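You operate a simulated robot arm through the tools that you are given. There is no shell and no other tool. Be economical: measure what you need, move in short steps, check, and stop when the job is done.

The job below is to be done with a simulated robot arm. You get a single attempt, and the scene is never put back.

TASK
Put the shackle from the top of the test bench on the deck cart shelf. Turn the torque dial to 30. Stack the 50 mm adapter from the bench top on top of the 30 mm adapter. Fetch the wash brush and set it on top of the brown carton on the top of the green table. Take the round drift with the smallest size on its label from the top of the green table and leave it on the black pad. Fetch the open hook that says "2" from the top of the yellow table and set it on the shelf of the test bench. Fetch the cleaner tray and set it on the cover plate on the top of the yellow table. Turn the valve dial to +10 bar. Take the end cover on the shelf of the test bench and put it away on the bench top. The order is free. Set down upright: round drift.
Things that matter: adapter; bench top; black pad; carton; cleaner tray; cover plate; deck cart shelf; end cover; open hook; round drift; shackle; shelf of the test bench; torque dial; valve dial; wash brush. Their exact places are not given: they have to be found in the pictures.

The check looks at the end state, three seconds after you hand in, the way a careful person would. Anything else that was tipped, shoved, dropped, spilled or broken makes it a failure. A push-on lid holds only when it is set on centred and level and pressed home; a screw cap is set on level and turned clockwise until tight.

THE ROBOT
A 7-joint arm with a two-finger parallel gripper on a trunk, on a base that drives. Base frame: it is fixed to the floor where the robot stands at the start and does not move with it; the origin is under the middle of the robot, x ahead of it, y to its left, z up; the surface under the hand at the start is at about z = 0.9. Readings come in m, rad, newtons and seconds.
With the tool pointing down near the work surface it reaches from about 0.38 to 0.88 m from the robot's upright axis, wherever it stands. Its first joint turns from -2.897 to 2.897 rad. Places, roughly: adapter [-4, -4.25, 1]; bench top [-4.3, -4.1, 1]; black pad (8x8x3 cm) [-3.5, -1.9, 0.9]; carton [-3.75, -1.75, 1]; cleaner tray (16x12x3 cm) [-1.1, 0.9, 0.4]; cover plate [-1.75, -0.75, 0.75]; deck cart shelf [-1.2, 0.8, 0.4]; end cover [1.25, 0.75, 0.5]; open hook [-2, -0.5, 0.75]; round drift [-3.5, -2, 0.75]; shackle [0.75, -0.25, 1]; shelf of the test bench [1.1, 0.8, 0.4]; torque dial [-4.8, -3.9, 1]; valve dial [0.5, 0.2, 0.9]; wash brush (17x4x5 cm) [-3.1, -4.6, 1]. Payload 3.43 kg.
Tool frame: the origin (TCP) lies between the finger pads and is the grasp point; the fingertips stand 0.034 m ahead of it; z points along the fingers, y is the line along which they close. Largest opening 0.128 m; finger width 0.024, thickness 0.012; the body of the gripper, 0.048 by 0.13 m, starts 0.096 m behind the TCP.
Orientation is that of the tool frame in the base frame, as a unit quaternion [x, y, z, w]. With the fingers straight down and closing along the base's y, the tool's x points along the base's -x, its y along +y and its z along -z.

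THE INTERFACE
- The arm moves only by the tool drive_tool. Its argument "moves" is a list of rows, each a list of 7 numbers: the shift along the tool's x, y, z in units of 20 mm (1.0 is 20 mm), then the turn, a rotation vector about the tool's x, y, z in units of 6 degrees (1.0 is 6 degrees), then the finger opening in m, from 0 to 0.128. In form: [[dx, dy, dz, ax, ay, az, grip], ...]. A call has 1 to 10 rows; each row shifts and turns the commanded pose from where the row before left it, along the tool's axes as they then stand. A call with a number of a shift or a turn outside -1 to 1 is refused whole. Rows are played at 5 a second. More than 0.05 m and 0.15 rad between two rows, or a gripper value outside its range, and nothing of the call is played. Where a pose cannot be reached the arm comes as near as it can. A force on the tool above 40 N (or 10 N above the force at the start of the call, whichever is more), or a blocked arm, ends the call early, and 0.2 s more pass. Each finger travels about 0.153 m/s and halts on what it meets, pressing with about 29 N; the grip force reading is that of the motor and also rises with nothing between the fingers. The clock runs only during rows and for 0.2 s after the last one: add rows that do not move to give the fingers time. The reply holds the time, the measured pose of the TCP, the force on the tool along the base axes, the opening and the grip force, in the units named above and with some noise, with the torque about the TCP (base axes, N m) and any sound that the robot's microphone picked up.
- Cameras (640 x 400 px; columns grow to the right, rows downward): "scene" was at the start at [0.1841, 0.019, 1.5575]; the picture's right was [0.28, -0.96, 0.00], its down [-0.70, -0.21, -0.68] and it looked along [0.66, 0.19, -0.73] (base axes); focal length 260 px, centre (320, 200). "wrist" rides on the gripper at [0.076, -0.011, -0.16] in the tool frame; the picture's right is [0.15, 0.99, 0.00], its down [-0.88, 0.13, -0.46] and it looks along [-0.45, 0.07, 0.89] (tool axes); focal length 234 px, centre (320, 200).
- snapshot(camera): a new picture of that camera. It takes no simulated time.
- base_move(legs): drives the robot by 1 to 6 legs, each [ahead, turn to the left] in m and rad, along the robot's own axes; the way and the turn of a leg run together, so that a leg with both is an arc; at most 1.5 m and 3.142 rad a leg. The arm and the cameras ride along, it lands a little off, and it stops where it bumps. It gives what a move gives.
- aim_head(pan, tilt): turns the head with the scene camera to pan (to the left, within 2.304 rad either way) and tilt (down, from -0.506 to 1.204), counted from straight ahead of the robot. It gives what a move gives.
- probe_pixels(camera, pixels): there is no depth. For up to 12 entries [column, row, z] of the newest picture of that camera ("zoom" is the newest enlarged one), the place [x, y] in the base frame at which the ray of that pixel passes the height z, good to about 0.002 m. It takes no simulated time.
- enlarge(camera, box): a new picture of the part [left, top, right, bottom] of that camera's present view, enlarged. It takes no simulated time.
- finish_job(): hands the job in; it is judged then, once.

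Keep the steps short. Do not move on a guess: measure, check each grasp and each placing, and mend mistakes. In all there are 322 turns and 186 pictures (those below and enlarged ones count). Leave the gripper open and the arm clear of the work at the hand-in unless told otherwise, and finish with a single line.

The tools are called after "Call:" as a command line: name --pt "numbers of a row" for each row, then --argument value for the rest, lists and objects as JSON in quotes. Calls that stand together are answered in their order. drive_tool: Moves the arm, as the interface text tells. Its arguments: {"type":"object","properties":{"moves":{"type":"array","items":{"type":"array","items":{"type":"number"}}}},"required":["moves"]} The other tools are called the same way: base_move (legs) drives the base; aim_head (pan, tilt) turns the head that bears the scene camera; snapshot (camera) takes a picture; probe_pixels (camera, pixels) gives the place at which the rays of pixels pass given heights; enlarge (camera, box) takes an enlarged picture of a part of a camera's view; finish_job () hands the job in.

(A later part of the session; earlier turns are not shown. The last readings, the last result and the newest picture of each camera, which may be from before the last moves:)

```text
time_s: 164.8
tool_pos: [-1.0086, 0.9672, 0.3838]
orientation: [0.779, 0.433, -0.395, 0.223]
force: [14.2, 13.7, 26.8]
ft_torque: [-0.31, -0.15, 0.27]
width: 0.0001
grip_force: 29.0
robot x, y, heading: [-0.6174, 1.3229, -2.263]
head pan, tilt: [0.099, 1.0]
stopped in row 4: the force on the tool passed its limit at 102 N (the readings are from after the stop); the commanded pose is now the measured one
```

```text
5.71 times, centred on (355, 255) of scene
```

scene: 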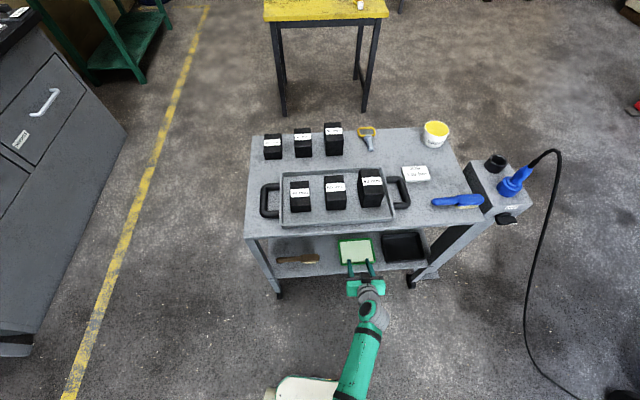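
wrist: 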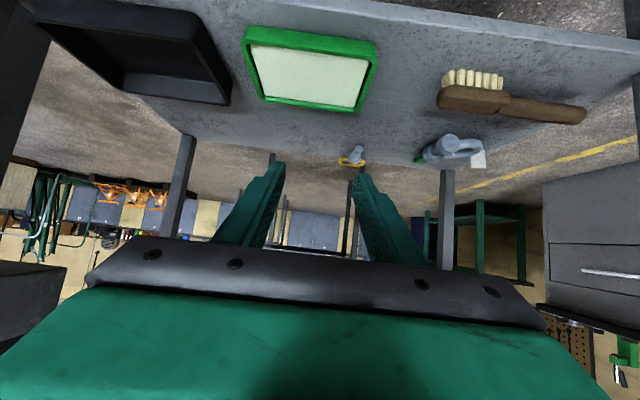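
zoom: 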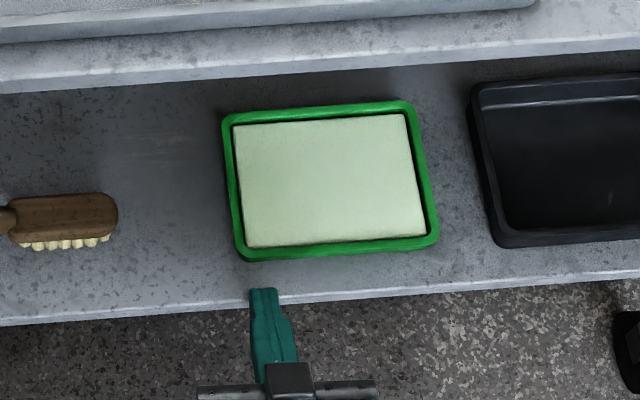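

The tip met the shelf's edge: the shelf is a bit higher than I estimated. Nothing moved. I lift 1.6 cm and push at that height.

Call:
drive_tool --pt "-0.647 0 -0.47 0 0 0 0.0" --pt "0 0 0 0 0 0 0.0"

Call:
drive_tool --pt "-0.588 0 0.809 0 0 0 0.0" --pt "-0.294 0 0.404 0 0 0 0.0" --pt "-0.294 0 0.404 0 0 0 0.0" --pt "-0.294 0 0.404 0 0 0 0.0" --pt "-0.294 0 0.404 0 0 0 0.0" --pt "-0.294 0 0.404 0 0 0 0.0" --pt "0 0 0 0 0 0 0.0"

Call:
enlarge --camera "scene" --box '[310, 220, 400, 290]'

```text
time_s: 165.3
tool_pos: [-1.0102, 0.9659, 0.3996]
orientation: [0.779, 0.432, -0.397, 0.222]
force: [0.1, -0.1, 0.6]
ft_torque: [-0.02, 0.01, -0.03]
width: 0.0001
grip_force: 28.9
robot x, y, heading: [-0.6175, 1.3243, -2.267]
head pan, tilt: [0.099, 1.0]
```

```text
time_s: 166.9
tool_pos: [-1.0478, 0.907, 0.3996]
orientation: [0.779, 0.432, -0.396, 0.222]
force: [0.1, 0.7, 3.6]
ft_torque: [-0.04, 0.1, -0.01]
width: 0.0
grip_force: 28.2
robot x, y, heading: [-0.6186, 1.3223, -2.262]
head pan, tilt: [0.099, 1.0]
```

```text
5.71 times, centred on (355, 255) of scene
```

zoom: 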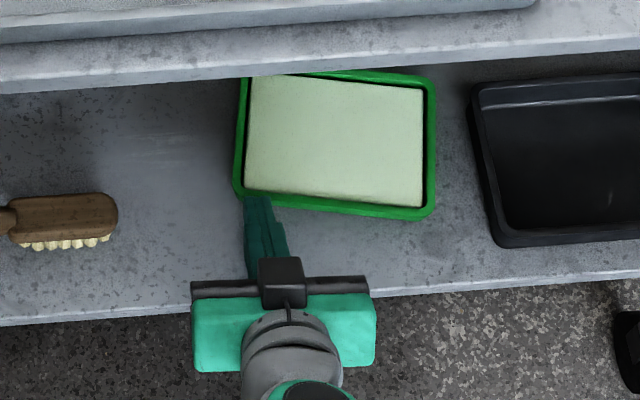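

The push turns it too little per distance. Better: press both open fingertips lightly on the pad and twist the tray on the spot. I measure the tray's present position.

Call:
probe_pixels --camera "zoom" --pixels '[[236, 190, 0.39], [432, 218, 0.39], [434, 82, 0.39], [245, 80, 0.39], [246, 190, 0.385], [420, 205, 0.385], [422, 88, 0.385]]'

```text
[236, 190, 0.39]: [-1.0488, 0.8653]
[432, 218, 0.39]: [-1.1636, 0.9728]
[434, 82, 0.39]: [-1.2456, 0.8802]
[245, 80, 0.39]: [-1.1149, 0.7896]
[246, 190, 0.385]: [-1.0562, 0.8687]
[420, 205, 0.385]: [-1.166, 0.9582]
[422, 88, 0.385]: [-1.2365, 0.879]
```

Call:
drive_tool --pt "-0.809 0 -0.588 0 0 0 0.0" --pt "-0.809 0 -0.588 0 0 0 0.0" --pt "-0.809 0 -0.588 0 0 0 0.0" --pt "-0.588 -1 0.809 0 0 0 0.06" --pt "-0.588 -1 0.809 0 0 0 0.11" --pt "-0.588 -1 0.809 0 0 0 0.124" --pt "0 0 0 0.75 0 0.54 0.124" --pt "0 0 0 0.73 0 0.54 0.124" --pt "0 0 0 0 0 0 0.124"

Call:
enlarge --camera "scene" --box '[310, 220, 400, 290]'

Call:
snapshot --camera "wrist"

```text
time_s: 168.9
tool_pos: [-1.1301, 0.8879, 0.4598]
orientation: [0.817, 0.356, -0.414, 0.183]
force: [0.7, 0.8, 0.2]
ft_torque: [0.03, 0.01, 0.0]
width: 0.1243
grip_force: 0.0
robot x, y, heading: [-0.6198, 1.3214, -2.266]
head pan, tilt: [0.099, 1.0]
```

```text
5.71 times, centred on (355, 255) of scene
```

zoom: 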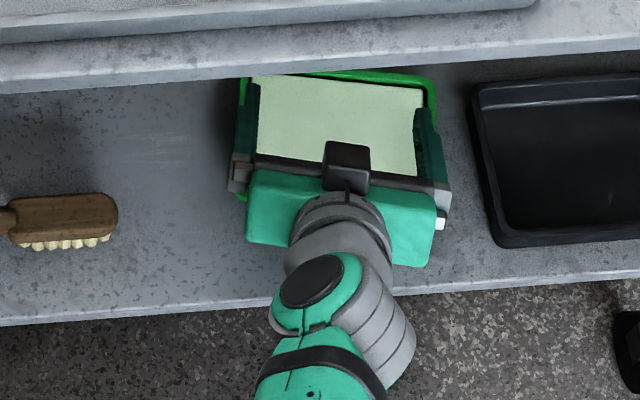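

```text
121 pictures are left
```

wrist: 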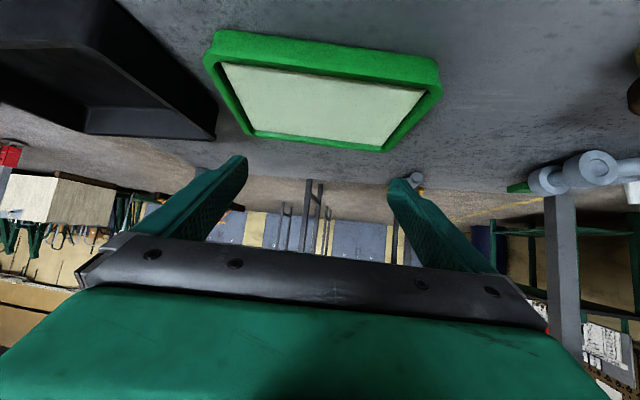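

Positioned well. I narrow the fingers a little and lower until they press the pad.

Call:
drive_tool --pt "0 0 0 0 0 0 0.112" --pt "0.809 0 0.588 0 0 0 0.112" --pt "0.647 0 0.47 0 0 0 0.112" --pt "0.2 0 0.147 0 0 0 0.112" --pt "0.2 0 0.147 0 0 0 0.112" --pt "0 0 0 0 0 0 0.112"

```text
time_s: 170.3
tool_pos: [-1.1295, 0.8882, 0.4129]
orientation: [0.817, 0.356, -0.414, 0.183]
force: [-0.9, 0.9, -0.2]
ft_torque: [0.02, 0.01, 0.05]
width: 0.112
grip_force: 0.0
robot x, y, heading: [-0.6176, 1.319, -2.261]
head pan, tilt: [0.099, 1.0]
```

Call:
drive_tool --pt "0.16 0 0.118 0 0 0 0.112" --pt "0.16 0 0.118 0 0 0 0.112" --pt "0 0 0 0 0 0 0.112"

```text
time_s: 171.0
tool_pos: [-1.1343, 0.8838, 0.4103]
orientation: [0.815, 0.357, -0.418, 0.184]
force: [0.9, 1.3, 6.9]
ft_torque: [0.19, 0.35, -0.05]
width: 0.112
grip_force: 0.1
robot x, y, heading: [-0.6195, 1.3244, -2.259]
head pan, tilt: [0.099, 1.0]
stopped in row 3: the force on the tool passed its limit at 47 N (the readings are from after the stop); the commanded pose is now the measured one
```

Touching at z 0.410. I press slightly more and twist 30° counter-clockwise.

Call:
drive_tool --pt "0.03 0 0.02 0 0 0 0.112" --pt "0 -0.055 0 -0.405 0 -0.294 0.112" --pt "0 -0.055 0 -0.405 0 -0.294 0.112" --pt "0 -0.11 0 -0.809 0 -0.588 0.112" --pt "0 -0.11 0 -0.809 0 -0.588 0.112" --pt "0 -0.11 0 -0.809 0 -0.588 0.112" --pt "0 -0.11 0 -0.809 0 -0.588 0.112"

Call:
enlarge --camera "scene" --box '[310, 220, 400, 290]'

```text
time_s: 172.6
tool_pos: [-1.1297, 0.8894, 0.4197]
orientation: [0.695, 0.557, -0.356, 0.285]
force: [0.0, -0.1, -0.1]
ft_torque: [0.05, -0.03, 0.03]
width: 0.1123
grip_force: 0.1
out of reach, approached as far as the arm can: row 7
robot x, y, heading: [-0.6196, 1.3229, -2.261]
head pan, tilt: [0.099, 1.0]
```

```text
5.71 times, centred on (355, 255) of scene
```

zoom: 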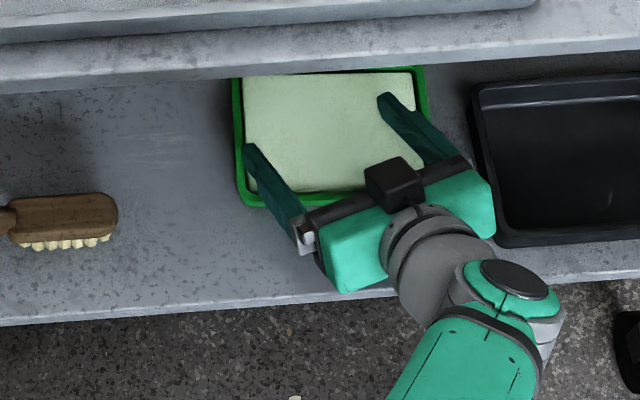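

The tray follows the twist. I lift, move the base 8 cm nearer, and measure again.

Call:
drive_tool --pt "-0.809 0 -0.588 0.809 0 0.588 0.112" --pt "-0.809 0 -0.588 0.809 0 0.588 0.112" --pt "-0.4 0 -0.3 0.809 0 0.588 0.112" --pt "0 0 0 0.6 0 0.45 0.112"

Call:
base_move --legs '[[0.08, 0]]'

Call:
enlarge --camera "scene" --box '[290, 220, 400, 300]'

```text
time_s: 173.6
tool_pos: [-1.1306, 0.8886, 0.4697]
orientation: [0.791, 0.407, -0.406, 0.211]
force: [-1.2, -0.2, 0.3]
ft_torque: [-0.01, 0.02, -0.03]
width: 0.1119
grip_force: 0.1
robot x, y, heading: [-0.6178, 1.3209, -2.262]
head pan, tilt: [0.099, 1.0]
```

```text
time_s: 174.6
tool_pos: [-1.1827, 0.8278, 0.4701]
orientation: [0.79, 0.409, -0.405, 0.211]
force: [-1.2, -0.1, -0.4]
ft_torque: [0.02, 0.01, -0.02]
width: 0.1122
grip_force: 0.1
robot x, y, heading: [-0.67, 1.2611, -2.267]
head pan, tilt: [0.099, 1.0]
```

```text
5.00 times, centred on (345, 260) of scene
```

zoom: 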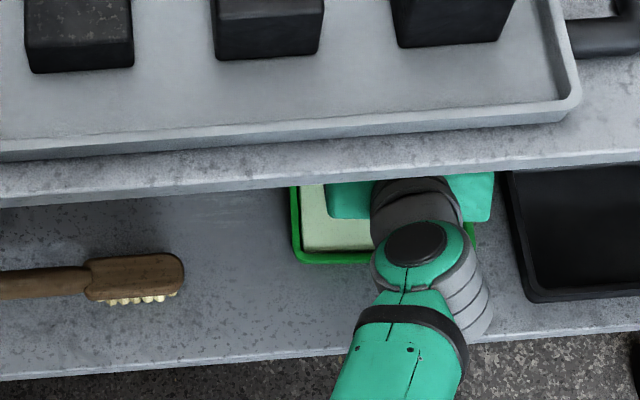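

Call:
drive_tool --pt "0.588 0 -0.809 0 0 0 0.112" --pt "0.588 0 -0.809 0 0 0 0.112" --pt "0.588 0 -0.809 0 0 0 0.112" --pt "0.588 0 -0.809 0 0 0 0.112" --pt "0 0 0 0 0 0 0.112"

Call:
snapshot --camera "wrist"

```text
time_s: 175.8
tool_pos: [-1.1357, 0.8951, 0.4707]
orientation: [0.79, 0.408, -0.405, 0.211]
force: [-0.7, 0.0, 0.4]
ft_torque: [-0.01, -0.02, -0.01]
width: 0.1117
grip_force: 0.1
robot x, y, heading: [-0.6694, 1.2615, -2.262]
head pan, tilt: [0.099, 1.0]
```

```text
118 pictures are left
```

wrist: 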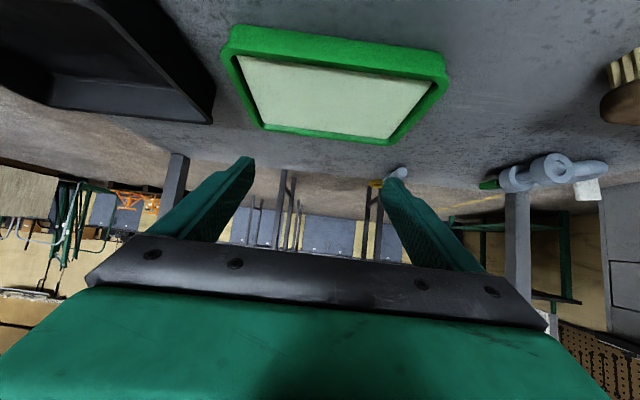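

Call:
probe_pixels --camera "wrist" --pixels '[[223, 54, 0.39], [447, 84, 0.39], [258, 126, 0.39], [388, 145, 0.39]]'

```text
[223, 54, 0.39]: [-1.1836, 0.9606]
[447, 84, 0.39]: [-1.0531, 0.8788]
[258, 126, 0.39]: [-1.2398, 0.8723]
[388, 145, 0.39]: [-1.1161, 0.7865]
```

Tray centre (-1.148, 0.875), long axis 148°. I turn the hand clockwise first so as to have a long twist, then press.

Call:
drive_tool --pt "-0.13 0.5 0.19 0.809 0 0.588 0.112" --pt "0 0 0 0.809 0 0.588 0.112" --pt "0 0 0 0.809 0 0.588 0.112" --pt "0 0 0 0.809 0 0.588 0.112" --pt "0.809 0 0.588 0 0 0 0.112" --pt "0.809 0 0.588 0 0 0 0.112" --pt "0.61 0 0.44 0 0 0 0.112" --pt "0.08 0 0.058 0 0 0 0.112" --pt "0.08 0 0.058 0 0 0 0.112"

```text
time_s: 177.8
tool_pos: [-1.1306, 0.8833, 0.4117]
orientation: [0.858, 0.235, -0.44, 0.124]
force: [0.4, 0.3, 1.9]
ft_torque: [0.1, 0.08, -0.03]
width: 0.1123
grip_force: 0.9
robot x, y, heading: [-0.6701, 1.2589, -2.263]
head pan, tilt: [0.099, 1.0]
```

Call:
drive_tool --pt "0.05 0 0.035 0 0 0 0.112" --pt "0 -0.055 0 -0.405 0 -0.294 0.112" --pt "0 -0.055 0 -0.405 0 -0.294 0.112" --pt "0 -0.11 0 -0.809 0 -0.588 0.112" --pt "0 -0.11 0 -0.809 0 -0.588 0.112" --pt "0 -0.11 0 -0.809 0 -0.588 0.112" --pt "0 -0.11 0 -0.809 0 -0.588 0.112" --pt "0 -0.11 0 -0.809 0 -0.588 0.112"

Call:
snapshot --camera "wrist"

```text
time_s: 179.6
tool_pos: [-1.1428, 0.8884, 0.4147]
orientation: [0.752, 0.462, -0.403, 0.241]
force: [-0.4, 0.5, 0.4]
ft_torque: [-0.01, -0.03, 0.02]
width: 0.1121
grip_force: 0.1
out of reach, approached as far as the arm can: row 4
robot x, y, heading: [-0.6663, 1.2621, -2.264]
head pan, tilt: [0.099, 1.0]
```

```text
117 pictures are left
```

wrist: 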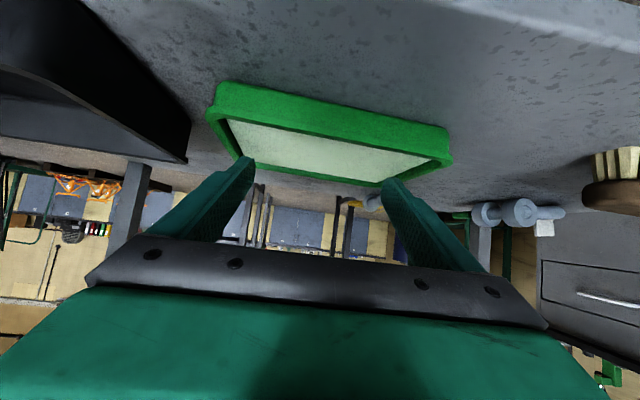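

Call:
probe_pixels --camera "wrist" --pixels '[[206, 112, 0.39], [452, 160, 0.39], [250, 157, 0.39], [382, 184, 0.39]]'

```text
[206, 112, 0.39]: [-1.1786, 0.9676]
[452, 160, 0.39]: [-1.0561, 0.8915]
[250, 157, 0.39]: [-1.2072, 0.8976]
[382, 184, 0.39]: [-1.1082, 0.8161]
```

Call:
enlarge --camera "scene" --box '[290, 220, 400, 300]'

```text
5.00 times, centred on (345, 260) of scene
```

zoom: 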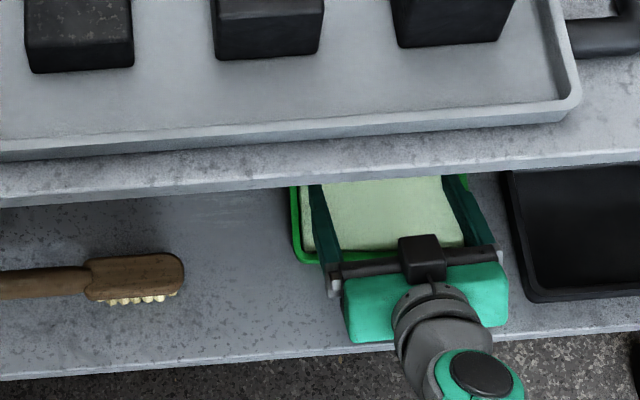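

Contact was lost early. I retry from yaw ~215° with a bit more pressure and a slight downward feed.

Call:
drive_tool --pt "-0.5 0 -0.36 0 0 0 0.112" --pt "0 0 0 0.809 0 0.588 0.112" --pt "0 0 0 0.809 0 0.588 0.112" --pt "0 0 0 0.809 0 0.588 0.112" --pt "0 0 0 0.809 0 0.588 0.112" --pt "0.5 0 0.36 0 0 0 0.112" --pt "0.1 0 0.075 0 0 0 0.112" --pt "0.04 0 0.03 0 0 0 0.112"

```text
time_s: 181.4
tool_pos: [-1.1435, 0.8876, 0.4187]
orientation: [0.833, 0.292, -0.443, 0.157]
force: [-0.1, 0.3, -0.4]
ft_torque: [0.0, -0.01, 0.01]
width: 0.1119
grip_force: 0.1
out of reach, approached as far as the arm can: row 6
robot x, y, heading: [-0.6666, 1.2604, -2.258]
head pan, tilt: [0.099, 1.0]
```

Too close now limits the wrist. I lift, back the base 12 cm, and steepen the hand by 9°.

Call:
drive_tool --pt "-0.809 0 -0.588 0 0 0 0.112" --pt "-0.809 0 -0.588 0 0 0 0.112" --pt "-0.809 0 -0.588 0 0.75 0 0.112" --pt "0 0 0 0 0.75 0 0.112"

Call:
base_move --legs '[[-0.12, 0]]'

Call:
enlarge --camera "scene" --box '[310, 220, 420, 300]'

```text
time_s: 182.6
tool_pos: [-1.0502, 0.7921, 0.4744]
orientation: [0.821, 0.407, -0.357, 0.178]
force: [-0.2, -0.4, -0.1]
ft_torque: [-0.02, 0.01, -0.03]
width: 0.1121
grip_force: 0.0
out of reach, approached as far as the arm can: row 1
robot x, y, heading: [-0.6676, 1.2554, -2.266]
head pan, tilt: [0.099, 1.0]
stopped in row 4: the arm was blocked; the commanded pose is now the measured one
```

```text
time_s: 183.9
tool_pos: [-0.9722, 0.8865, 0.4748]
orientation: [0.821, 0.408, -0.358, 0.178]
force: [0.4, 0.0, -0.7]
ft_torque: [0.01, 0.0, -0.03]
width: 0.112
grip_force: 0.1
robot x, y, heading: [-0.59, 1.3479, -2.259]
head pan, tilt: [0.099, 1.0]
```

```text
5.00 times, centred on (365, 260) of scene
```

zoom: 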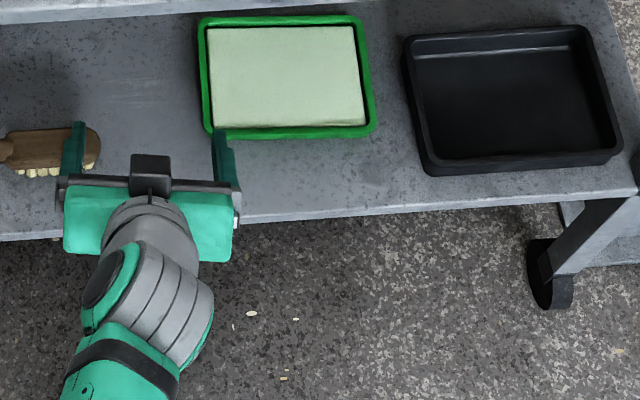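

The hand jumped sideways once but nothing seems touched. I check the brush/shackle side and measure the tray again.

Call:
probe_pixels --camera "zoom" --pixels '[[210, 136, 0.39], [374, 132, 0.39], [357, 16, 0.39], [199, 20, 0.39], [12, 165, 0.38], [97, 150, 0.38]]'

Call:
enlarge --camera "scene" --box '[230, 220, 390, 300]'

```text
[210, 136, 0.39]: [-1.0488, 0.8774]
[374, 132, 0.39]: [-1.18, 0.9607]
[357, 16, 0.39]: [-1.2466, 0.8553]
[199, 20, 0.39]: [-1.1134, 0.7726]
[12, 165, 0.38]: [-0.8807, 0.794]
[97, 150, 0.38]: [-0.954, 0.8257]
```

```text
4.00 times, centred on (310, 260) of scene
```

zoom: 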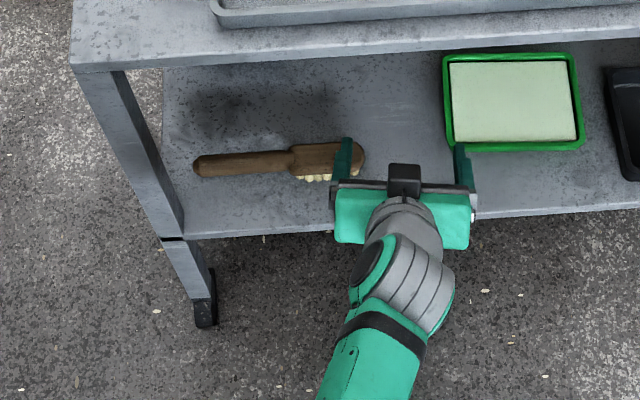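

Brush and tray are undisturbed. I move over the tray with the steeper hand and turn to yaw ~215°.

Call:
drive_tool --pt "-0.6 -1 0.643 0 0 0 0.112" --pt "-0.6 -1 0.643 0 0 0 0.112" --pt "-0.6 -1 0.643 0 0 0 0.112" --pt "-0.6 -1 0.643 0 0 0 0.112" --pt "-0.6 -1 0.643 0 0 0 0.112" --pt "-0.6 -1 0.643 0 0 0 0.112" --pt "0 -0.15 0 0.731 0 0.682 0.112" --pt "0 0 0 0.731 0 0.682 0.112" --pt "0 0 0 0.731 0 0.682 0.112"

Call:
drive_tool --pt "0.731 0 0.682 0 0 0 0.112" --pt "0.731 0 0.682 0 0 0 0.112" --pt "0.365 0 0.341 0 0 0 0.112" --pt "0.073 0 0.068 0 0 0 0.112" --pt "0.073 0 0.068 0 0 0 0.112"

```text
time_s: 185.9
tool_pos: [-1.1364, 0.8781, 0.4739]
orientation: [0.875, 0.272, -0.382, 0.119]
force: [0.3, 0.7, 0.2]
ft_torque: [0.04, -0.01, -0.01]
width: 0.1122
grip_force: 0.1
robot x, y, heading: [-0.5929, 1.3558, -2.265]
head pan, tilt: [0.099, 1.0]
```

```text
time_s: 187.1
tool_pos: [-1.1361, 0.8757, 0.4205]
orientation: [0.875, 0.274, -0.382, 0.12]
force: [-0.3, -0.9, -0.1]
ft_torque: [0.01, 0.0, -0.02]
width: 0.1121
grip_force: 0.1
robot x, y, heading: [-0.5899, 1.3548, -2.256]
head pan, tilt: [0.099, 1.0]
```

Reachable. Lower the last millimetres until it touches.

Call:
drive_tool --pt "0.146 0 0.136 0 0 0 0.112" --pt "0.073 0 0.068 0 0 0 0.112" --pt "0.036 0 0.034 0 0 0 0.112" --pt "0.036 0 0.034 0 0 0 0.112"

```text
time_s: 188.1
tool_pos: [-1.1349, 0.8758, 0.413]
orientation: [0.875, 0.274, -0.382, 0.12]
force: [0.3, 0.1, 0.3]
ft_torque: [0.0, 0.02, 0.03]
width: 0.112
grip_force: 0.0
robot x, y, heading: [-0.5914, 1.3526, -2.255]
head pan, tilt: [0.099, 1.0]
```

Call:
drive_tool --pt "0.036 0 0.034 0 0 0 0.112" --pt "0.036 0 0.034 0 0 0 0.112" --pt "0.036 0 0.034 0 0 0 0.112"

```text
time_s: 188.9
tool_pos: [-1.1353, 0.876, 0.4122]
orientation: [0.875, 0.275, -0.381, 0.12]
force: [-1.1, 0.6, 3.5]
ft_torque: [0.06, 0.2, 0.04]
width: 0.1125
grip_force: 0.6
out of reach, approached as far as the arm can: row 3
robot x, y, heading: [-0.588, 1.3546, -2.258]
head pan, tilt: [0.099, 1.0]
```

Call:
drive_tool --pt "-0.4 0 -0.37 0 0 0 0.112" --pt "0.682 0 -0.731 0 0 0 0.112" --pt "0.682 0 -0.731 0 0 0 0.112"

Call:
base_move --legs '[[0.05, 0]]'

Call:
drive_tool --pt "0.29 0 0.27 0 0 0 0.112" --pt "0.073 0 0.068 0 0 0 0.112" --pt "0.036 0 0.034 0 0 0 0.112" --pt "0.036 0 0.034 0 0 0 0.112"

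```text
time_s: 189.7
tool_pos: [-1.1004, 0.8984, 0.4234]
orientation: [0.875, 0.274, -0.381, 0.12]
force: [-0.5, 0.1, -0.2]
ft_torque: [0.0, -0.01, -0.01]
width: 0.1118
grip_force: 0.2
robot x, y, heading: [-0.5943, 1.3571, -2.256]
head pan, tilt: [0.099, 1.0]
```

```text
time_s: 190.6
tool_pos: [-1.1343, 0.8608, 0.4229]
orientation: [0.875, 0.274, -0.381, 0.119]
force: [0.1, 0.3, -0.9]
ft_torque: [0.01, -0.01, 0.0]
width: 0.1122
grip_force: 0.1
robot x, y, heading: [-0.6242, 1.3145, -2.256]
head pan, tilt: [0.099, 1.0]
```

```text
time_s: 191.6
tool_pos: [-1.1347, 0.8607, 0.4121]
orientation: [0.875, 0.274, -0.382, 0.119]
force: [5.2, 6.9, 28.2]
ft_torque: [0.03, 0.36, -0.18]
width: 0.1117
grip_force: 0.0
robot x, y, heading: [-0.6244, 1.3134, -2.261]
head pan, tilt: [0.099, 1.0]
```

Pressing with 28 N. Now twist 42° counter-clockwise.

Call:
drive_tool --pt "-0.02 -0.04 -0.018 -0.365 0 -0.341 0.112" --pt "0 -0.04 0 -0.365 0 -0.341 0.112" --pt "0 -0.085 0 -0.731 0 -0.682 0.112" --pt "0 -0.085 0 -0.731 0 -0.682 0.112" --pt "0 -0.085 0 -0.731 0 -0.682 0.112" --pt "0 -0.085 0 -0.731 0 -0.682 0.112" --pt "0 -0.085 0 -0.731 0 -0.682 0.112" --pt "0 -0.085 0 -0.731 0 -0.682 0.112"

Call:
enlarge --camera "scene" --box '[290, 220, 400, 300]'

```text
time_s: 192.9
tool_pos: [-1.1343, 0.8607, 0.4127]
orientation: [0.793, 0.458, -0.348, 0.199]
force: [-0.7, -0.7, 5.8]
ft_torque: [-0.29, -0.25, 0.05]
width: 0.1122
grip_force: 0.4
out of reach, approached as far as the arm can: row 6
robot x, y, heading: [-0.6243, 1.3123, -2.26]
head pan, tilt: [0.099, 1.0]
stopped in row 6: the force on the tool passed its limit at 45 N (the readings are from after the stop); the commanded pose is now the measured one
```

```text
5.00 times, centred on (345, 260) of scene
```

zoom: 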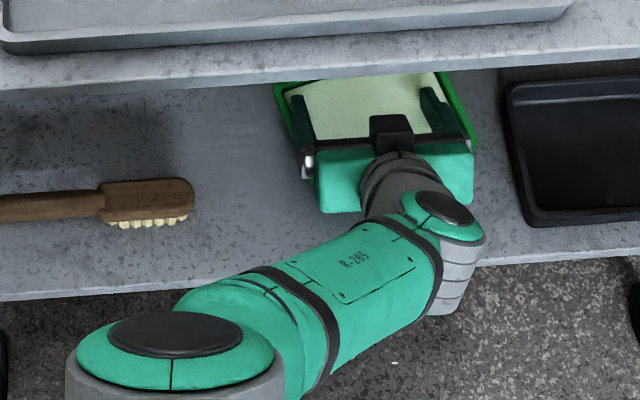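

It turns. I continue a little more.

Call:
drive_tool --pt "0.02 -0.04 0.018 -0.365 0 -0.341 0.112" --pt "0 -0.04 0 -0.365 0 -0.341 0.112" --pt "0 -0.085 0 -0.731 0 -0.682 0.112" --pt "0 -0.085 0 -0.731 0 -0.682 0.112"

Call:
drive_tool --pt "-0.731 0 -0.682 0 0 0 0.112" --pt "-0.731 0 -0.682 0 0 0 0.112" --pt "-0.731 0 -0.682 0 0 0 0.112" --pt "0.682 0 -0.731 0 0 0 0.112" --pt "0.682 0 -0.731 0 0 0 0.112" --pt "0.682 0 -0.731 0 0 0 0.112" --pt "0.682 0 -0.731 0 0 0 0.112" --pt "0.682 0 -0.731 0 0 0 0.112"

Call:
enlarge --camera "scene" --box '[290, 220, 400, 300]'

```text
time_s: 193.5
tool_pos: [-1.1205, 0.852, 0.4124]
orientation: [0.772, 0.489, -0.343, 0.215]
force: [-2.2, 2.9, 10.6]
ft_torque: [-0.31, -0.39, 0.03]
width: 0.1104
grip_force: 0.0
out of reach, approached as far as the arm can: row 1, 2
robot x, y, heading: [-0.6244, 1.3128, -2.26]
head pan, tilt: [0.099, 1.0]
stopped in row 2: the force on the tool passed its limit at 43 N (the readings are from after the stop); the commanded pose is now the measured one
```

```text
time_s: 195.3
tool_pos: [-1.0769, 0.9423, 0.4706]
orientation: [0.773, 0.49, -0.342, 0.215]
force: [0.6, 0.1, -0.3]
ft_torque: [0.02, 0.01, 0.0]
width: 0.1123
grip_force: 0.1
robot x, y, heading: [-0.6229, 1.3151, -2.26]
head pan, tilt: [0.099, 1.0]
```

```text
5.00 times, centred on (345, 260) of scene
```

zoom: 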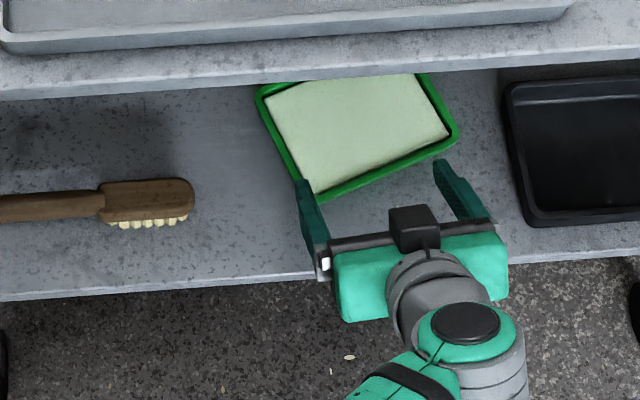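

The tray is now turned about 25°. Measure corners.

Call:
probe_pixels --camera "zoom" --pixels '[[316, 208, 0.39], [460, 134, 0.39], [256, 86, 0.39], [424, 72, 0.39]]'

```text
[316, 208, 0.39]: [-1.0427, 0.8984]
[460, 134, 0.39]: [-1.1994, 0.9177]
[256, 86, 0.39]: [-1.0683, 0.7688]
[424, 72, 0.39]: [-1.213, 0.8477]
```

I repeat the twist: move over the centre with fingers at 0.085, yaw back to ~215°, and lower.

Call:
drive_tool --pt "-0.682 0 0.731 0 0 0 0.085" --pt "-0.682 0 0.731 0 0 0 0.085" --pt "-0.682 0 0.731 0 0 0 0.085" --pt "-0.682 0 0.731 0 0 0 0.085" --pt "-0.41 0 0.44 0 0 0 0.085" --pt "0 0 0 0.731 0 0.682 0.085" --pt "0 0 0 0.731 0 0.682 0.085" --pt "0 0 0 0.731 0 0.682 0.085" --pt "0 0 0 0.731 0 0.682 0.085" --pt "0 0 0 0.731 0 0.682 0.085"

Call:
drive_tool --pt "0.731 0 0.682 0 0 0 0.085" --pt "0.731 0 0.682 0 0 0 0.085" --pt "0.5 0 0.466 0 0 0 0.085" --pt "0.073 0 0.068 0 0 0 0.085" --pt "0.036 0 0.034 0 0 0 0.085"

```text
time_s: 197.5
tool_pos: [-1.1159, 0.8589, 0.4719]
orientation: [0.874, 0.271, -0.385, 0.121]
force: [-0.6, 0.3, -0.3]
ft_torque: [-0.01, 0.05, 0.0]
width: 0.0851
grip_force: 0.1
robot x, y, heading: [-0.6259, 1.3151, -2.258]
head pan, tilt: [0.099, 1.0]
```

```text
time_s: 198.7
tool_pos: [-1.1161, 0.8587, 0.4136]
orientation: [0.874, 0.272, -0.385, 0.121]
force: [0.1, -1.0, 0.2]
ft_torque: [-0.01, -0.04, -0.02]
width: 0.0851
grip_force: 0.2
robot x, y, heading: [-0.6251, 1.3158, -2.254]
head pan, tilt: [0.099, 1.0]
```

Call:
drive_tool --pt "0.055 0 0.051 0 0 0 0.085" --pt "0.036 0 0.034 0 0 0 0.085" --pt "0.036 0 0.034 0 0 0 0.085"

```text
time_s: 199.5
tool_pos: [-1.1172, 0.8575, 0.4122]
orientation: [0.873, 0.272, -0.386, 0.121]
force: [2.1, 1.2, 15.1]
ft_torque: [0.45, 0.48, -0.08]
width: 0.0853
grip_force: 0.4
robot x, y, heading: [-0.6213, 1.3159, -2.26]
head pan, tilt: [0.099, 1.0]
```

15 N of press. Twist.

Call:
drive_tool --pt "0.03 -0.04 0.028 -0.365 0 -0.341 0.085" --pt "0 -0.04 0 -0.365 0 -0.341 0.085" --pt "0 -0.085 0 -0.731 0 -0.682 0.085" --pt "0 -0.085 0 -0.731 0 -0.682 0.085" --pt "0 -0.085 0 -0.731 0 -0.682 0.085" --pt "0 -0.085 0 -0.731 0 -0.682 0.085"

Call:
drive_tool --pt "-0.731 0 -0.682 0 0 0 0.085" --pt "-0.731 0 -0.682 0 0 0 0.085" --pt "-0.731 0 -0.682 0 0 0 0.085" --pt "0.682 0 -0.731 0 0 0 0.085" --pt "0.682 0 -0.731 0 0 0 0.085" --pt "0.682 0 -0.731 0 0 0 0.085" --pt "0.682 0 -0.731 0 0 0 0.085" --pt "0.682 0 -0.731 0 0 0 0.085"

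Call:
enlarge --camera "scene" --box '[290, 220, 400, 300]'

```text
time_s: 200.3
tool_pos: [-1.1203, 0.8586, 0.4124]
orientation: [0.841, 0.358, -0.373, 0.159]
force: [-0.6, 0.9, 5.6]
ft_torque: [0.12, 0.25, -0.1]
width: 0.0854
grip_force: 0.5
robot x, y, heading: [-0.6251, 1.3162, -2.262]
head pan, tilt: [0.099, 1.0]
stopped in row 4: the force on the tool passed its limit at 55 N (the readings are from after the stop); the commanded pose is now the measured one
```

```text
time_s: 202.1
tool_pos: [-1.0485, 0.932, 0.4708]
orientation: [0.841, 0.359, -0.372, 0.159]
force: [0.1, -0.7, 0.0]
ft_torque: [-0.01, -0.01, 0.0]
width: 0.0849
grip_force: 0.0
robot x, y, heading: [-0.6267, 1.3142, -2.259]
head pan, tilt: [0.099, 1.0]
```

```text
5.00 times, centred on (345, 260) of scene
```

zoom: 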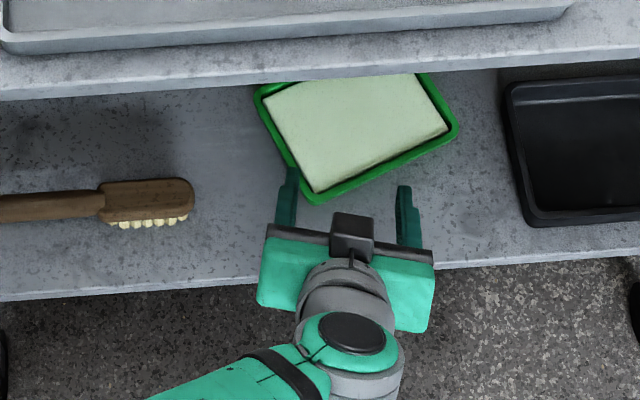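

Little turned that time; the narrower span gave too little grip. Again with the wide span.

Call:
drive_tool --pt "-0.682 0 0.731 0 0 0 0.114" --pt "-0.682 0 0.731 0 0 0 0.114" --pt "-0.682 0 0.731 0 0 0 0.114" --pt "-0.682 0 0.731 0 0 0 0.114" --pt "-0.614 0 0.658 0 0 0 0.114" --pt "0.731 0 0.682 0.244 0 0.23 0.114" --pt "0.731 0 0.682 0 0 0 0.114" --pt "0.5 0 0.466 0 0 0 0.114" --pt "0.05 0 0.047 0 0 0 0.114"

Call:
drive_tool --pt "0.05 0 0.045 0 0 0 0.114" --pt "0.036 0 0.034 0 0 0 0.114" --pt "0.036 0 0.034 0 0 0 0.114"

```text
time_s: 204.1
tool_pos: [-1.1185, 0.8619, 0.4163]
orientation: [0.847, 0.344, -0.375, 0.153]
force: [-0.4, 0.0, -0.3]
ft_torque: [-0.01, 0.0, -0.01]
width: 0.1142
grip_force: 0.1
robot x, y, heading: [-0.6244, 1.3151, -2.264]
head pan, tilt: [0.099, 1.0]
```

```text
time_s: 204.9
tool_pos: [-1.1173, 0.8615, 0.4131]
orientation: [0.847, 0.344, -0.375, 0.153]
force: [0.0, -0.7, -0.7]
ft_torque: [0.01, 0.04, 0.03]
width: 0.1138
grip_force: 0.1
robot x, y, heading: [-0.6236, 1.312, -2.258]
head pan, tilt: [0.099, 1.0]
```

Call:
drive_tool --pt "0.036 0 0.034 0 0 0 0.114" --pt "0.036 0 0.034 0 0 0 0.114" --pt "0.03 -0.04 0.028 -0.365 0 -0.341 0.114" --pt "0 -0.04 0 -0.365 0 -0.341 0.114" --pt "0 -0.085 0 -0.731 0 -0.682 0.114" --pt "0 -0.085 0 -0.731 0 -0.682 0.114" --pt "0 -0.085 0 -0.731 0 -0.682 0.114"

Call:
enlarge --camera "scene" --box '[290, 220, 400, 300]'

```text
time_s: 206.5
tool_pos: [-1.1157, 0.8673, 0.4133]
orientation: [0.756, 0.517, -0.333, 0.226]
force: [0.2, 0.0, 0.0]
ft_torque: [0.01, 0.0, 0.0]
width: 0.1142
grip_force: 0.1
out of reach, approached as far as the arm can: row 7
robot x, y, heading: [-0.6241, 1.317, -2.258]
head pan, tilt: [0.099, 1.0]
```

```text
5.00 times, centred on (345, 260) of scene
```

zoom: 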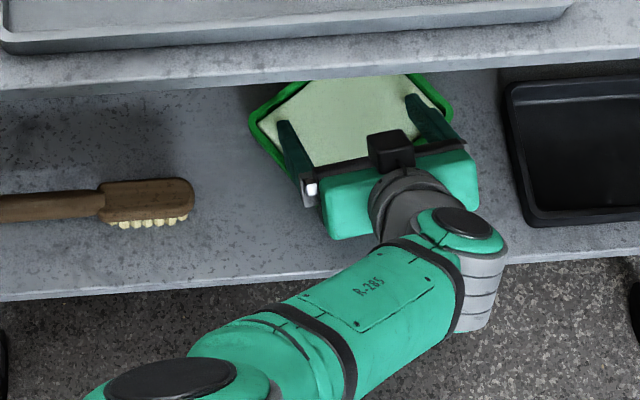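

It turned further. Lift, back off, measure.

Call:
drive_tool --pt "-0.731 0 -0.682 0 0 0 0.114" --pt "-0.731 0 -0.682 0 0 0 0.114" --pt "-0.731 0 -0.682 0 0 0 0.114" --pt "0.682 0 -0.731 0 0 0 0.114" --pt "0.682 0 -0.731 0 0 0 0.114" --pt "0.682 0 -0.731 0 0 0 0.114" --pt "0.682 0 -0.731 0 0 0 0.114" --pt "0.682 0 -0.731 0 0 0 0.114" --pt "0.682 0 -0.731 0 0 0 0.114"

Call:
enlarge --camera "scene" --box '[290, 220, 400, 300]'

```text
time_s: 208.5
tool_pos: [-1.0746, 0.977, 0.4743]
orientation: [0.756, 0.514, -0.336, 0.226]
force: [0.4, 0.5, -0.3]
ft_torque: [-0.02, -0.01, -0.02]
width: 0.1137
grip_force: 0.0
robot x, y, heading: [-0.6288, 1.3128, -2.261]
head pan, tilt: [0.099, 1.0]
```

```text
5.00 times, centred on (345, 260) of scene
```

zoom: 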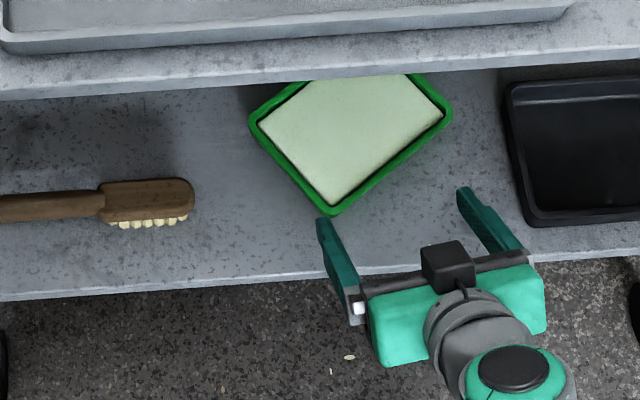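

Call:
probe_pixels --camera "zoom" --pixels '[[332, 216, 0.39], [453, 117, 0.39], [249, 121, 0.39], [290, 82, 0.39], [430, 74, 0.39]]'

```text
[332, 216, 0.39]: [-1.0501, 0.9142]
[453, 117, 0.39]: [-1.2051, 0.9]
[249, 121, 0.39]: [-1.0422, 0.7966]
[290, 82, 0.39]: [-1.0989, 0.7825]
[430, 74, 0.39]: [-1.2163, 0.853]
```

The tray's long axis is now at 185°. I reposition the base so the hand can straddle it along that direction: first turn, back away, turn back.

Call:
base_move --legs '[[0, -0.53], [-0.3, 0], [0, 0.52]]'

Call:
drive_tool --pt "0 0 0 0.731 0 0.682 0.128" --pt "0 0 0 0.731 0 0.682 0.128" --pt "0 0 0 0.731 0 0.682 0.128" --pt "0 0 0 0.731 0 0.682 0.128" --pt "0 0 0 0.731 0 0.682 0.128" --pt "0 0 0 0.731 0 0.682 0.128" --pt "0 0 0 0.731 0 0.682 0.128" --pt "0 0 0 0.731 0 0.682 0.128"

```text
time_s: 213.8
tool_pos: [-0.7963, 1.0866, 0.4733]
orientation: [0.759, 0.51, -0.338, 0.224]
force: [0.2, -0.4, -0.3]
ft_torque: [-0.01, 0.0, 0.01]
width: 0.1142
grip_force: 0.1
robot x, y, heading: [-0.3434, 1.4209, -2.267]
head pan, tilt: [0.099, 1.0]
```

```text
time_s: 215.7
tool_pos: [-0.7968, 1.0863, 0.4746]
orientation: [0.901, 0.154, -0.398, 0.072]
force: [0.9, -0.4, -0.1]
ft_torque: [-0.01, 0.03, -0.03]
width: 0.1279
grip_force: 0.0
robot x, y, heading: [-0.3445, 1.42, -2.265]
head pan, tilt: [0.099, 1.0]
```

Call:
drive_tool --pt "0 0 0 0.731 0 0.682 0.128" --pt "0 0 0 0.731 0 0.682 0.128" --pt "-0.682 0.2 0.731 0.365 0 0.341 0.128" --pt "-0.682 0.2 0.731 0 0 0 0.128" --pt "-0.682 0.2 0.731 0 0 0 0.128" --pt "-0.682 0.2 0.731 0 0 0 0.128" --pt "-0.682 0.2 0.731 0 0 0 0.128" --pt "-0.682 0 0.731 0 0 0 0.128" --pt "-0.341 0 0.365 0 0 0 0.128"

Call:
snapshot --camera "scene"

```text
time_s: 217.7
tool_pos: [-0.9238, 1.0537, 0.4764]
orientation: [0.914, 0.035, -0.403, 0.021]
force: [0.4, 0.4, -0.4]
ft_torque: [-0.01, -0.01, 0.0]
width: 0.1281
grip_force: 0.0
robot x, y, heading: [-0.3398, 1.4207, -2.266]
head pan, tilt: [0.099, 1.0]
```

```text
108 pictures are left
```

scene: 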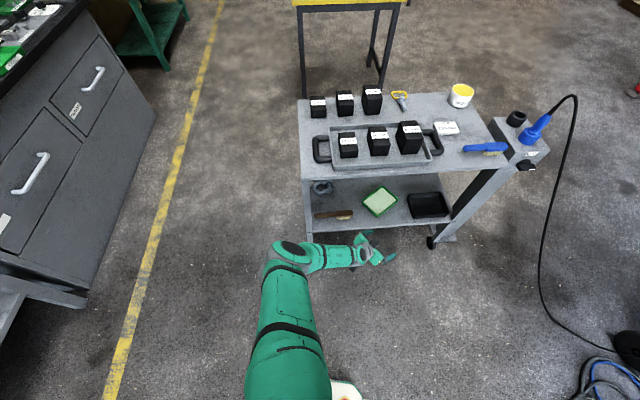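

Call:
probe_pixels --camera "scene" --pixels '[[290, 252, 0.6], [290, 252, 0.75], [290, 252, 0.9], [265, 245, 0.75], [308, 235, 0.37], [302, 170, 0.8], [330, 256, 0.6], [330, 256, 0.7]]'

Call:
enlarge --camera "scene" --box '[230, 160, 470, 310]'

```text
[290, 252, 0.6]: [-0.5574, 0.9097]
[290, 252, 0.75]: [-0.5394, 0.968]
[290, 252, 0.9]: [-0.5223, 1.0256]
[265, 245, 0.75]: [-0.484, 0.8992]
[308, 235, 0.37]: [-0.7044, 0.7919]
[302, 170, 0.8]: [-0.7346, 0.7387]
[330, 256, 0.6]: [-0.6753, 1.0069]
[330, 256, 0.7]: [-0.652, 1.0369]
```

```text
2.67 times, centred on (350, 235) of scene
```

zoom: 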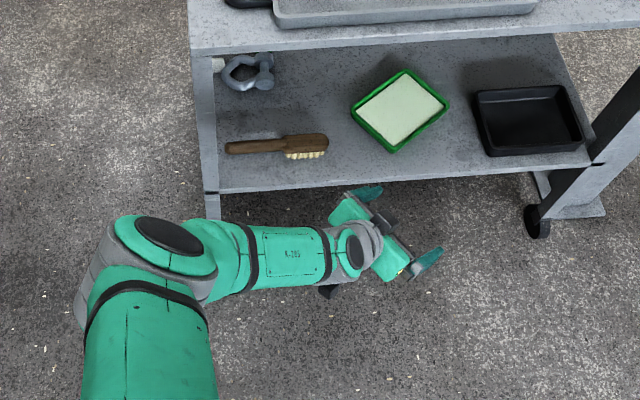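

Call:
probe_pixels --camera "scene" --pixels '[[540, 260, 0.0], [542, 295, 0.0], [560, 325, 0.0], [600, 350, 0.0], [545, 220, 0.0], [580, 380, 0.0]]'

```text
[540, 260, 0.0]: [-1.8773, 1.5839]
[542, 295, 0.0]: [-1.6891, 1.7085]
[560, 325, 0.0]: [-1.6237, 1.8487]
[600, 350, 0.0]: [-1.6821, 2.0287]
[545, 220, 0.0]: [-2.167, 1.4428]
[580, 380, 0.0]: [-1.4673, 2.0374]
```

The forearm's elbow would hit the cart corner on that line, so one more twist from a spot further right is needed. I turn the base to 190° and swing the arm to its left side.

Call:
base_move --legs '[[0, -0.7]]'

Call:
drive_tool --pt "0.56 0.597 -0.6 -0.331 0 -0.309 0.114" --pt "0.56 0.597 -0.6 -0.331 0 -0.309 0.114" --pt "0.56 0.597 -0.6 -0.331 0 -0.309 0.114" --pt "0.56 0.597 -0.6 -0.331 0 -0.309 0.114" --pt "0.472 0.743 -0.506 -0.331 0 -0.309 0.114" --pt "0.472 0.743 -0.506 -0.331 0 -0.309 0.114" --pt "0.472 0.743 -0.506 -0.331 0 -0.309 0.114" --pt "0.472 0.743 -0.506 -0.331 0 -0.309 0.114"

Call:
drive_tool --pt "0.366 0.861 -0.393 -0.331 0 -0.309 0.114" --pt "0.366 0.861 -0.393 -0.331 0 -0.309 0.114" --pt "0.366 0.861 -0.393 -0.331 0 -0.309 0.114" --pt "0.366 0.861 -0.393 -0.331 0 -0.309 0.114" --pt "0.248 0.948 -0.265 -0.331 0 -0.309 0.114" --pt "0.248 0.948 -0.265 -0.331 0 -0.309 0.114" --pt "0.248 0.948 -0.265 -0.331 0 -0.309 0.114" --pt "0.248 0.948 -0.265 -0.331 0 -0.309 0.114"

Call:
drive_tool --pt "0.12 1 -0.129 -0.331 0 -0.309 0.114" --pt "0.12 1 -0.129 -0.331 0 -0.309 0.114" --pt "0.12 1 -0.129 -0.331 0 -0.309 0.114" --pt "0.12 1 -0.129 -0.331 0 -0.309 0.114" --pt "-0.012 1 0.013 -0.331 0 -0.309 0.114" --pt "-0.012 1 0.013 -0.331 0 -0.309 0.114" --pt "-0.012 1 0.013 -0.331 0 -0.309 0.114" --pt "-0.012 1 0.013 -0.331 0 -0.309 0.114"

Call:
drive_tool --pt "-0.145 0.993 0.155 -0.331 0 -0.309 0.114" --pt "-0.145 0.993 0.155 -0.331 0 -0.309 0.114" --pt "-0.145 0.993 0.155 -0.331 0 -0.309 0.114" --pt "-0.145 0.993 0.155 -0.331 0 -0.309 0.114" --pt "-0.271 0.934 0.29 -0.331 0 -0.309 0.114" --pt "-0.271 0.934 0.29 -0.331 0 -0.309 0.114" --pt "-0.271 0.934 0.29 -0.331 0 -0.309 0.114" --pt "-0.271 0.934 0.29 -0.331 0 -0.309 0.114"

```text
time_s: 220.1
tool_pos: [-1.0222, 1.5137, 0.4756]
orientation: [0.871, -0.28, -0.385, -0.119]
force: [0.2, 0.2, 0.3]
ft_torque: [0.01, -0.02, -0.03]
width: 0.1278
grip_force: 0.1
robot x, y, heading: [-0.3452, 1.4185, -2.973]
head pan, tilt: [0.099, 1.0]
```

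```text
time_s: 221.9
tool_pos: [-0.9599, 1.3634, 0.4758]
orientation: [0.908, -0.11, -0.403, -0.045]
force: [-1.1, 0.4, 0.2]
ft_torque: [-0.04, -0.05, -0.01]
width: 0.114
grip_force: 0.0
robot x, y, heading: [-0.3421, 1.4189, -2.967]
head pan, tilt: [0.099, 1.0]
```

```text
time_s: 223.7
tool_pos: [-0.8977, 1.2131, 0.4757]
orientation: [0.912, 0.064, -0.405, 0.029]
force: [0.2, 0.5, -0.8]
ft_torque: [-0.01, -0.02, -0.01]
width: 0.1139
grip_force: 0.0
robot x, y, heading: [-0.3412, 1.4168, -2.97]
head pan, tilt: [0.099, 1.0]
```

```text
time_s: 225.5
tool_pos: [-0.837, 1.0647, 0.4751]
orientation: [0.883, 0.236, -0.392, 0.103]
force: [0.1, -0.3, -0.4]
ft_torque: [0.01, -0.01, -0.01]
width: 0.1139
grip_force: 0.0
robot x, y, heading: [-0.3401, 1.416, -2.97]
head pan, tilt: [0.099, 1.0]
```

```text
time_s: 227.3
tool_pos: [-0.7763, 0.9138, 0.4747]
orientation: [0.822, 0.4, -0.366, 0.173]
force: [0.2, 0.4, -0.3]
ft_torque: [0.01, -0.02, 0.0]
width: 0.114
grip_force: 0.1
robot x, y, heading: [-0.344, 1.4186, -2.972]
head pan, tilt: [0.099, 1.0]
```

Aligned for the drive: ahead 0.34 m brings the hand over the tray.

Call:
base_move --legs '[[0.34, 0]]'

Call:
aim_head --pan 0.7 --tilt 1.0

Call:
snapshot --camera "scene"

```text
time_s: 229.6
tool_pos: [-1.112, 0.8542, 0.4737]
orientation: [0.823, 0.4, -0.365, 0.172]
force: [0.8, -0.2, -0.3]
ft_torque: [-0.01, 0.02, 0.01]
width: 0.114
grip_force: 0.0
robot x, y, heading: [-0.6784, 1.361, -2.97]
head pan, tilt: [0.099, 1.0]
```

```text
time_s: 230.6
tool_pos: [-1.1105, 0.8544, 0.4746]
orientation: [0.822, 0.401, -0.365, 0.174]
force: [0.9, 0.2, -0.2]
ft_torque: [0.01, -0.02, -0.01]
width: 0.1139
grip_force: 0.1
robot x, y, heading: [-0.6788, 1.3575, -2.97]
head pan, tilt: [0.7, 1.0]
```

```text
106 pictures are left
```

scene: 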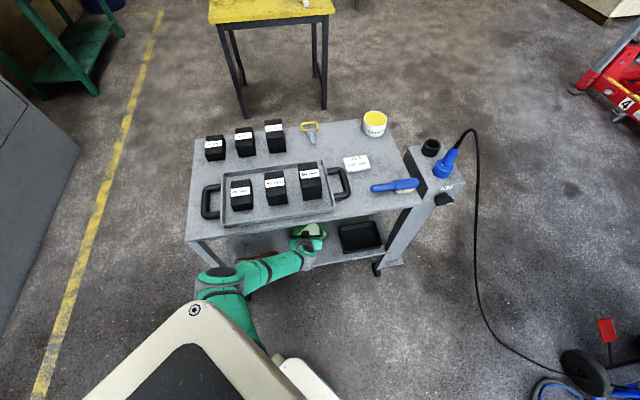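

Right over it. Lower to contact.

Call:
drive_tool --pt "0.731 0 0.682 0 0 0 0.114" --pt "0.731 0 0.682 0 0 0 0.114" --pt "0.6 0 0.56 0 0 0 0.114" --pt "0.1 0 0.093 0 0 0 0.114" --pt "0.05 0 0.047 0 0 0 0.114" --pt "0.036 0 0.034 0 0 0 0.114"

```text
time_s: 232.0
tool_pos: [-1.1124, 0.8525, 0.4139]
orientation: [0.822, 0.4, -0.365, 0.174]
force: [2.8, 2.5, 8.5]
ft_torque: [-0.51, -0.47, 0.23]
width: 0.1138
grip_force: 0.1
robot x, y, heading: [-0.679, 1.3548, -2.965]
head pan, tilt: [0.7, 1.0]
```

Call:
drive_tool --pt "0.036 0 0.034 0 0 0 0.114" --pt "0.03 -0.04 0.028 -0.365 0 -0.341 0.114" --pt "0 -0.04 0 -0.365 0 -0.341 0.114" --pt "0 -0.085 0 -0.731 0 -0.682 0.114" --pt "0 -0.085 0 -0.731 0 -0.682 0.114" --pt "0 -0.085 0 -0.731 0 -0.682 0.114" --pt "0 -0.085 0 -0.731 0 -0.682 0.114"

Call:
enlarge --camera "scene" --box '[240, 210, 360, 290]'

```text
time_s: 233.6
tool_pos: [-1.119, 0.8561, 0.4128]
orientation: [0.691, 0.6, -0.308, 0.26]
force: [-2.6, -12.1, 33.2]
ft_torque: [-1.2, -1.75, -0.89]
width: 0.1135
grip_force: 0.1
robot x, y, heading: [-0.6817, 1.3593, -2.968]
head pan, tilt: [0.7, 1.0]
```

```text
5.00 times, centred on (300, 250) of scene
```

zoom: 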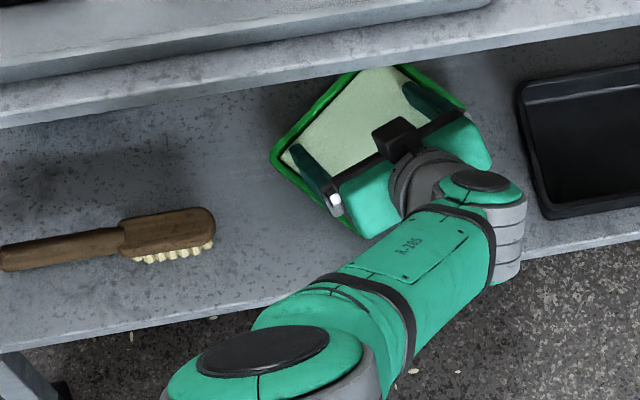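

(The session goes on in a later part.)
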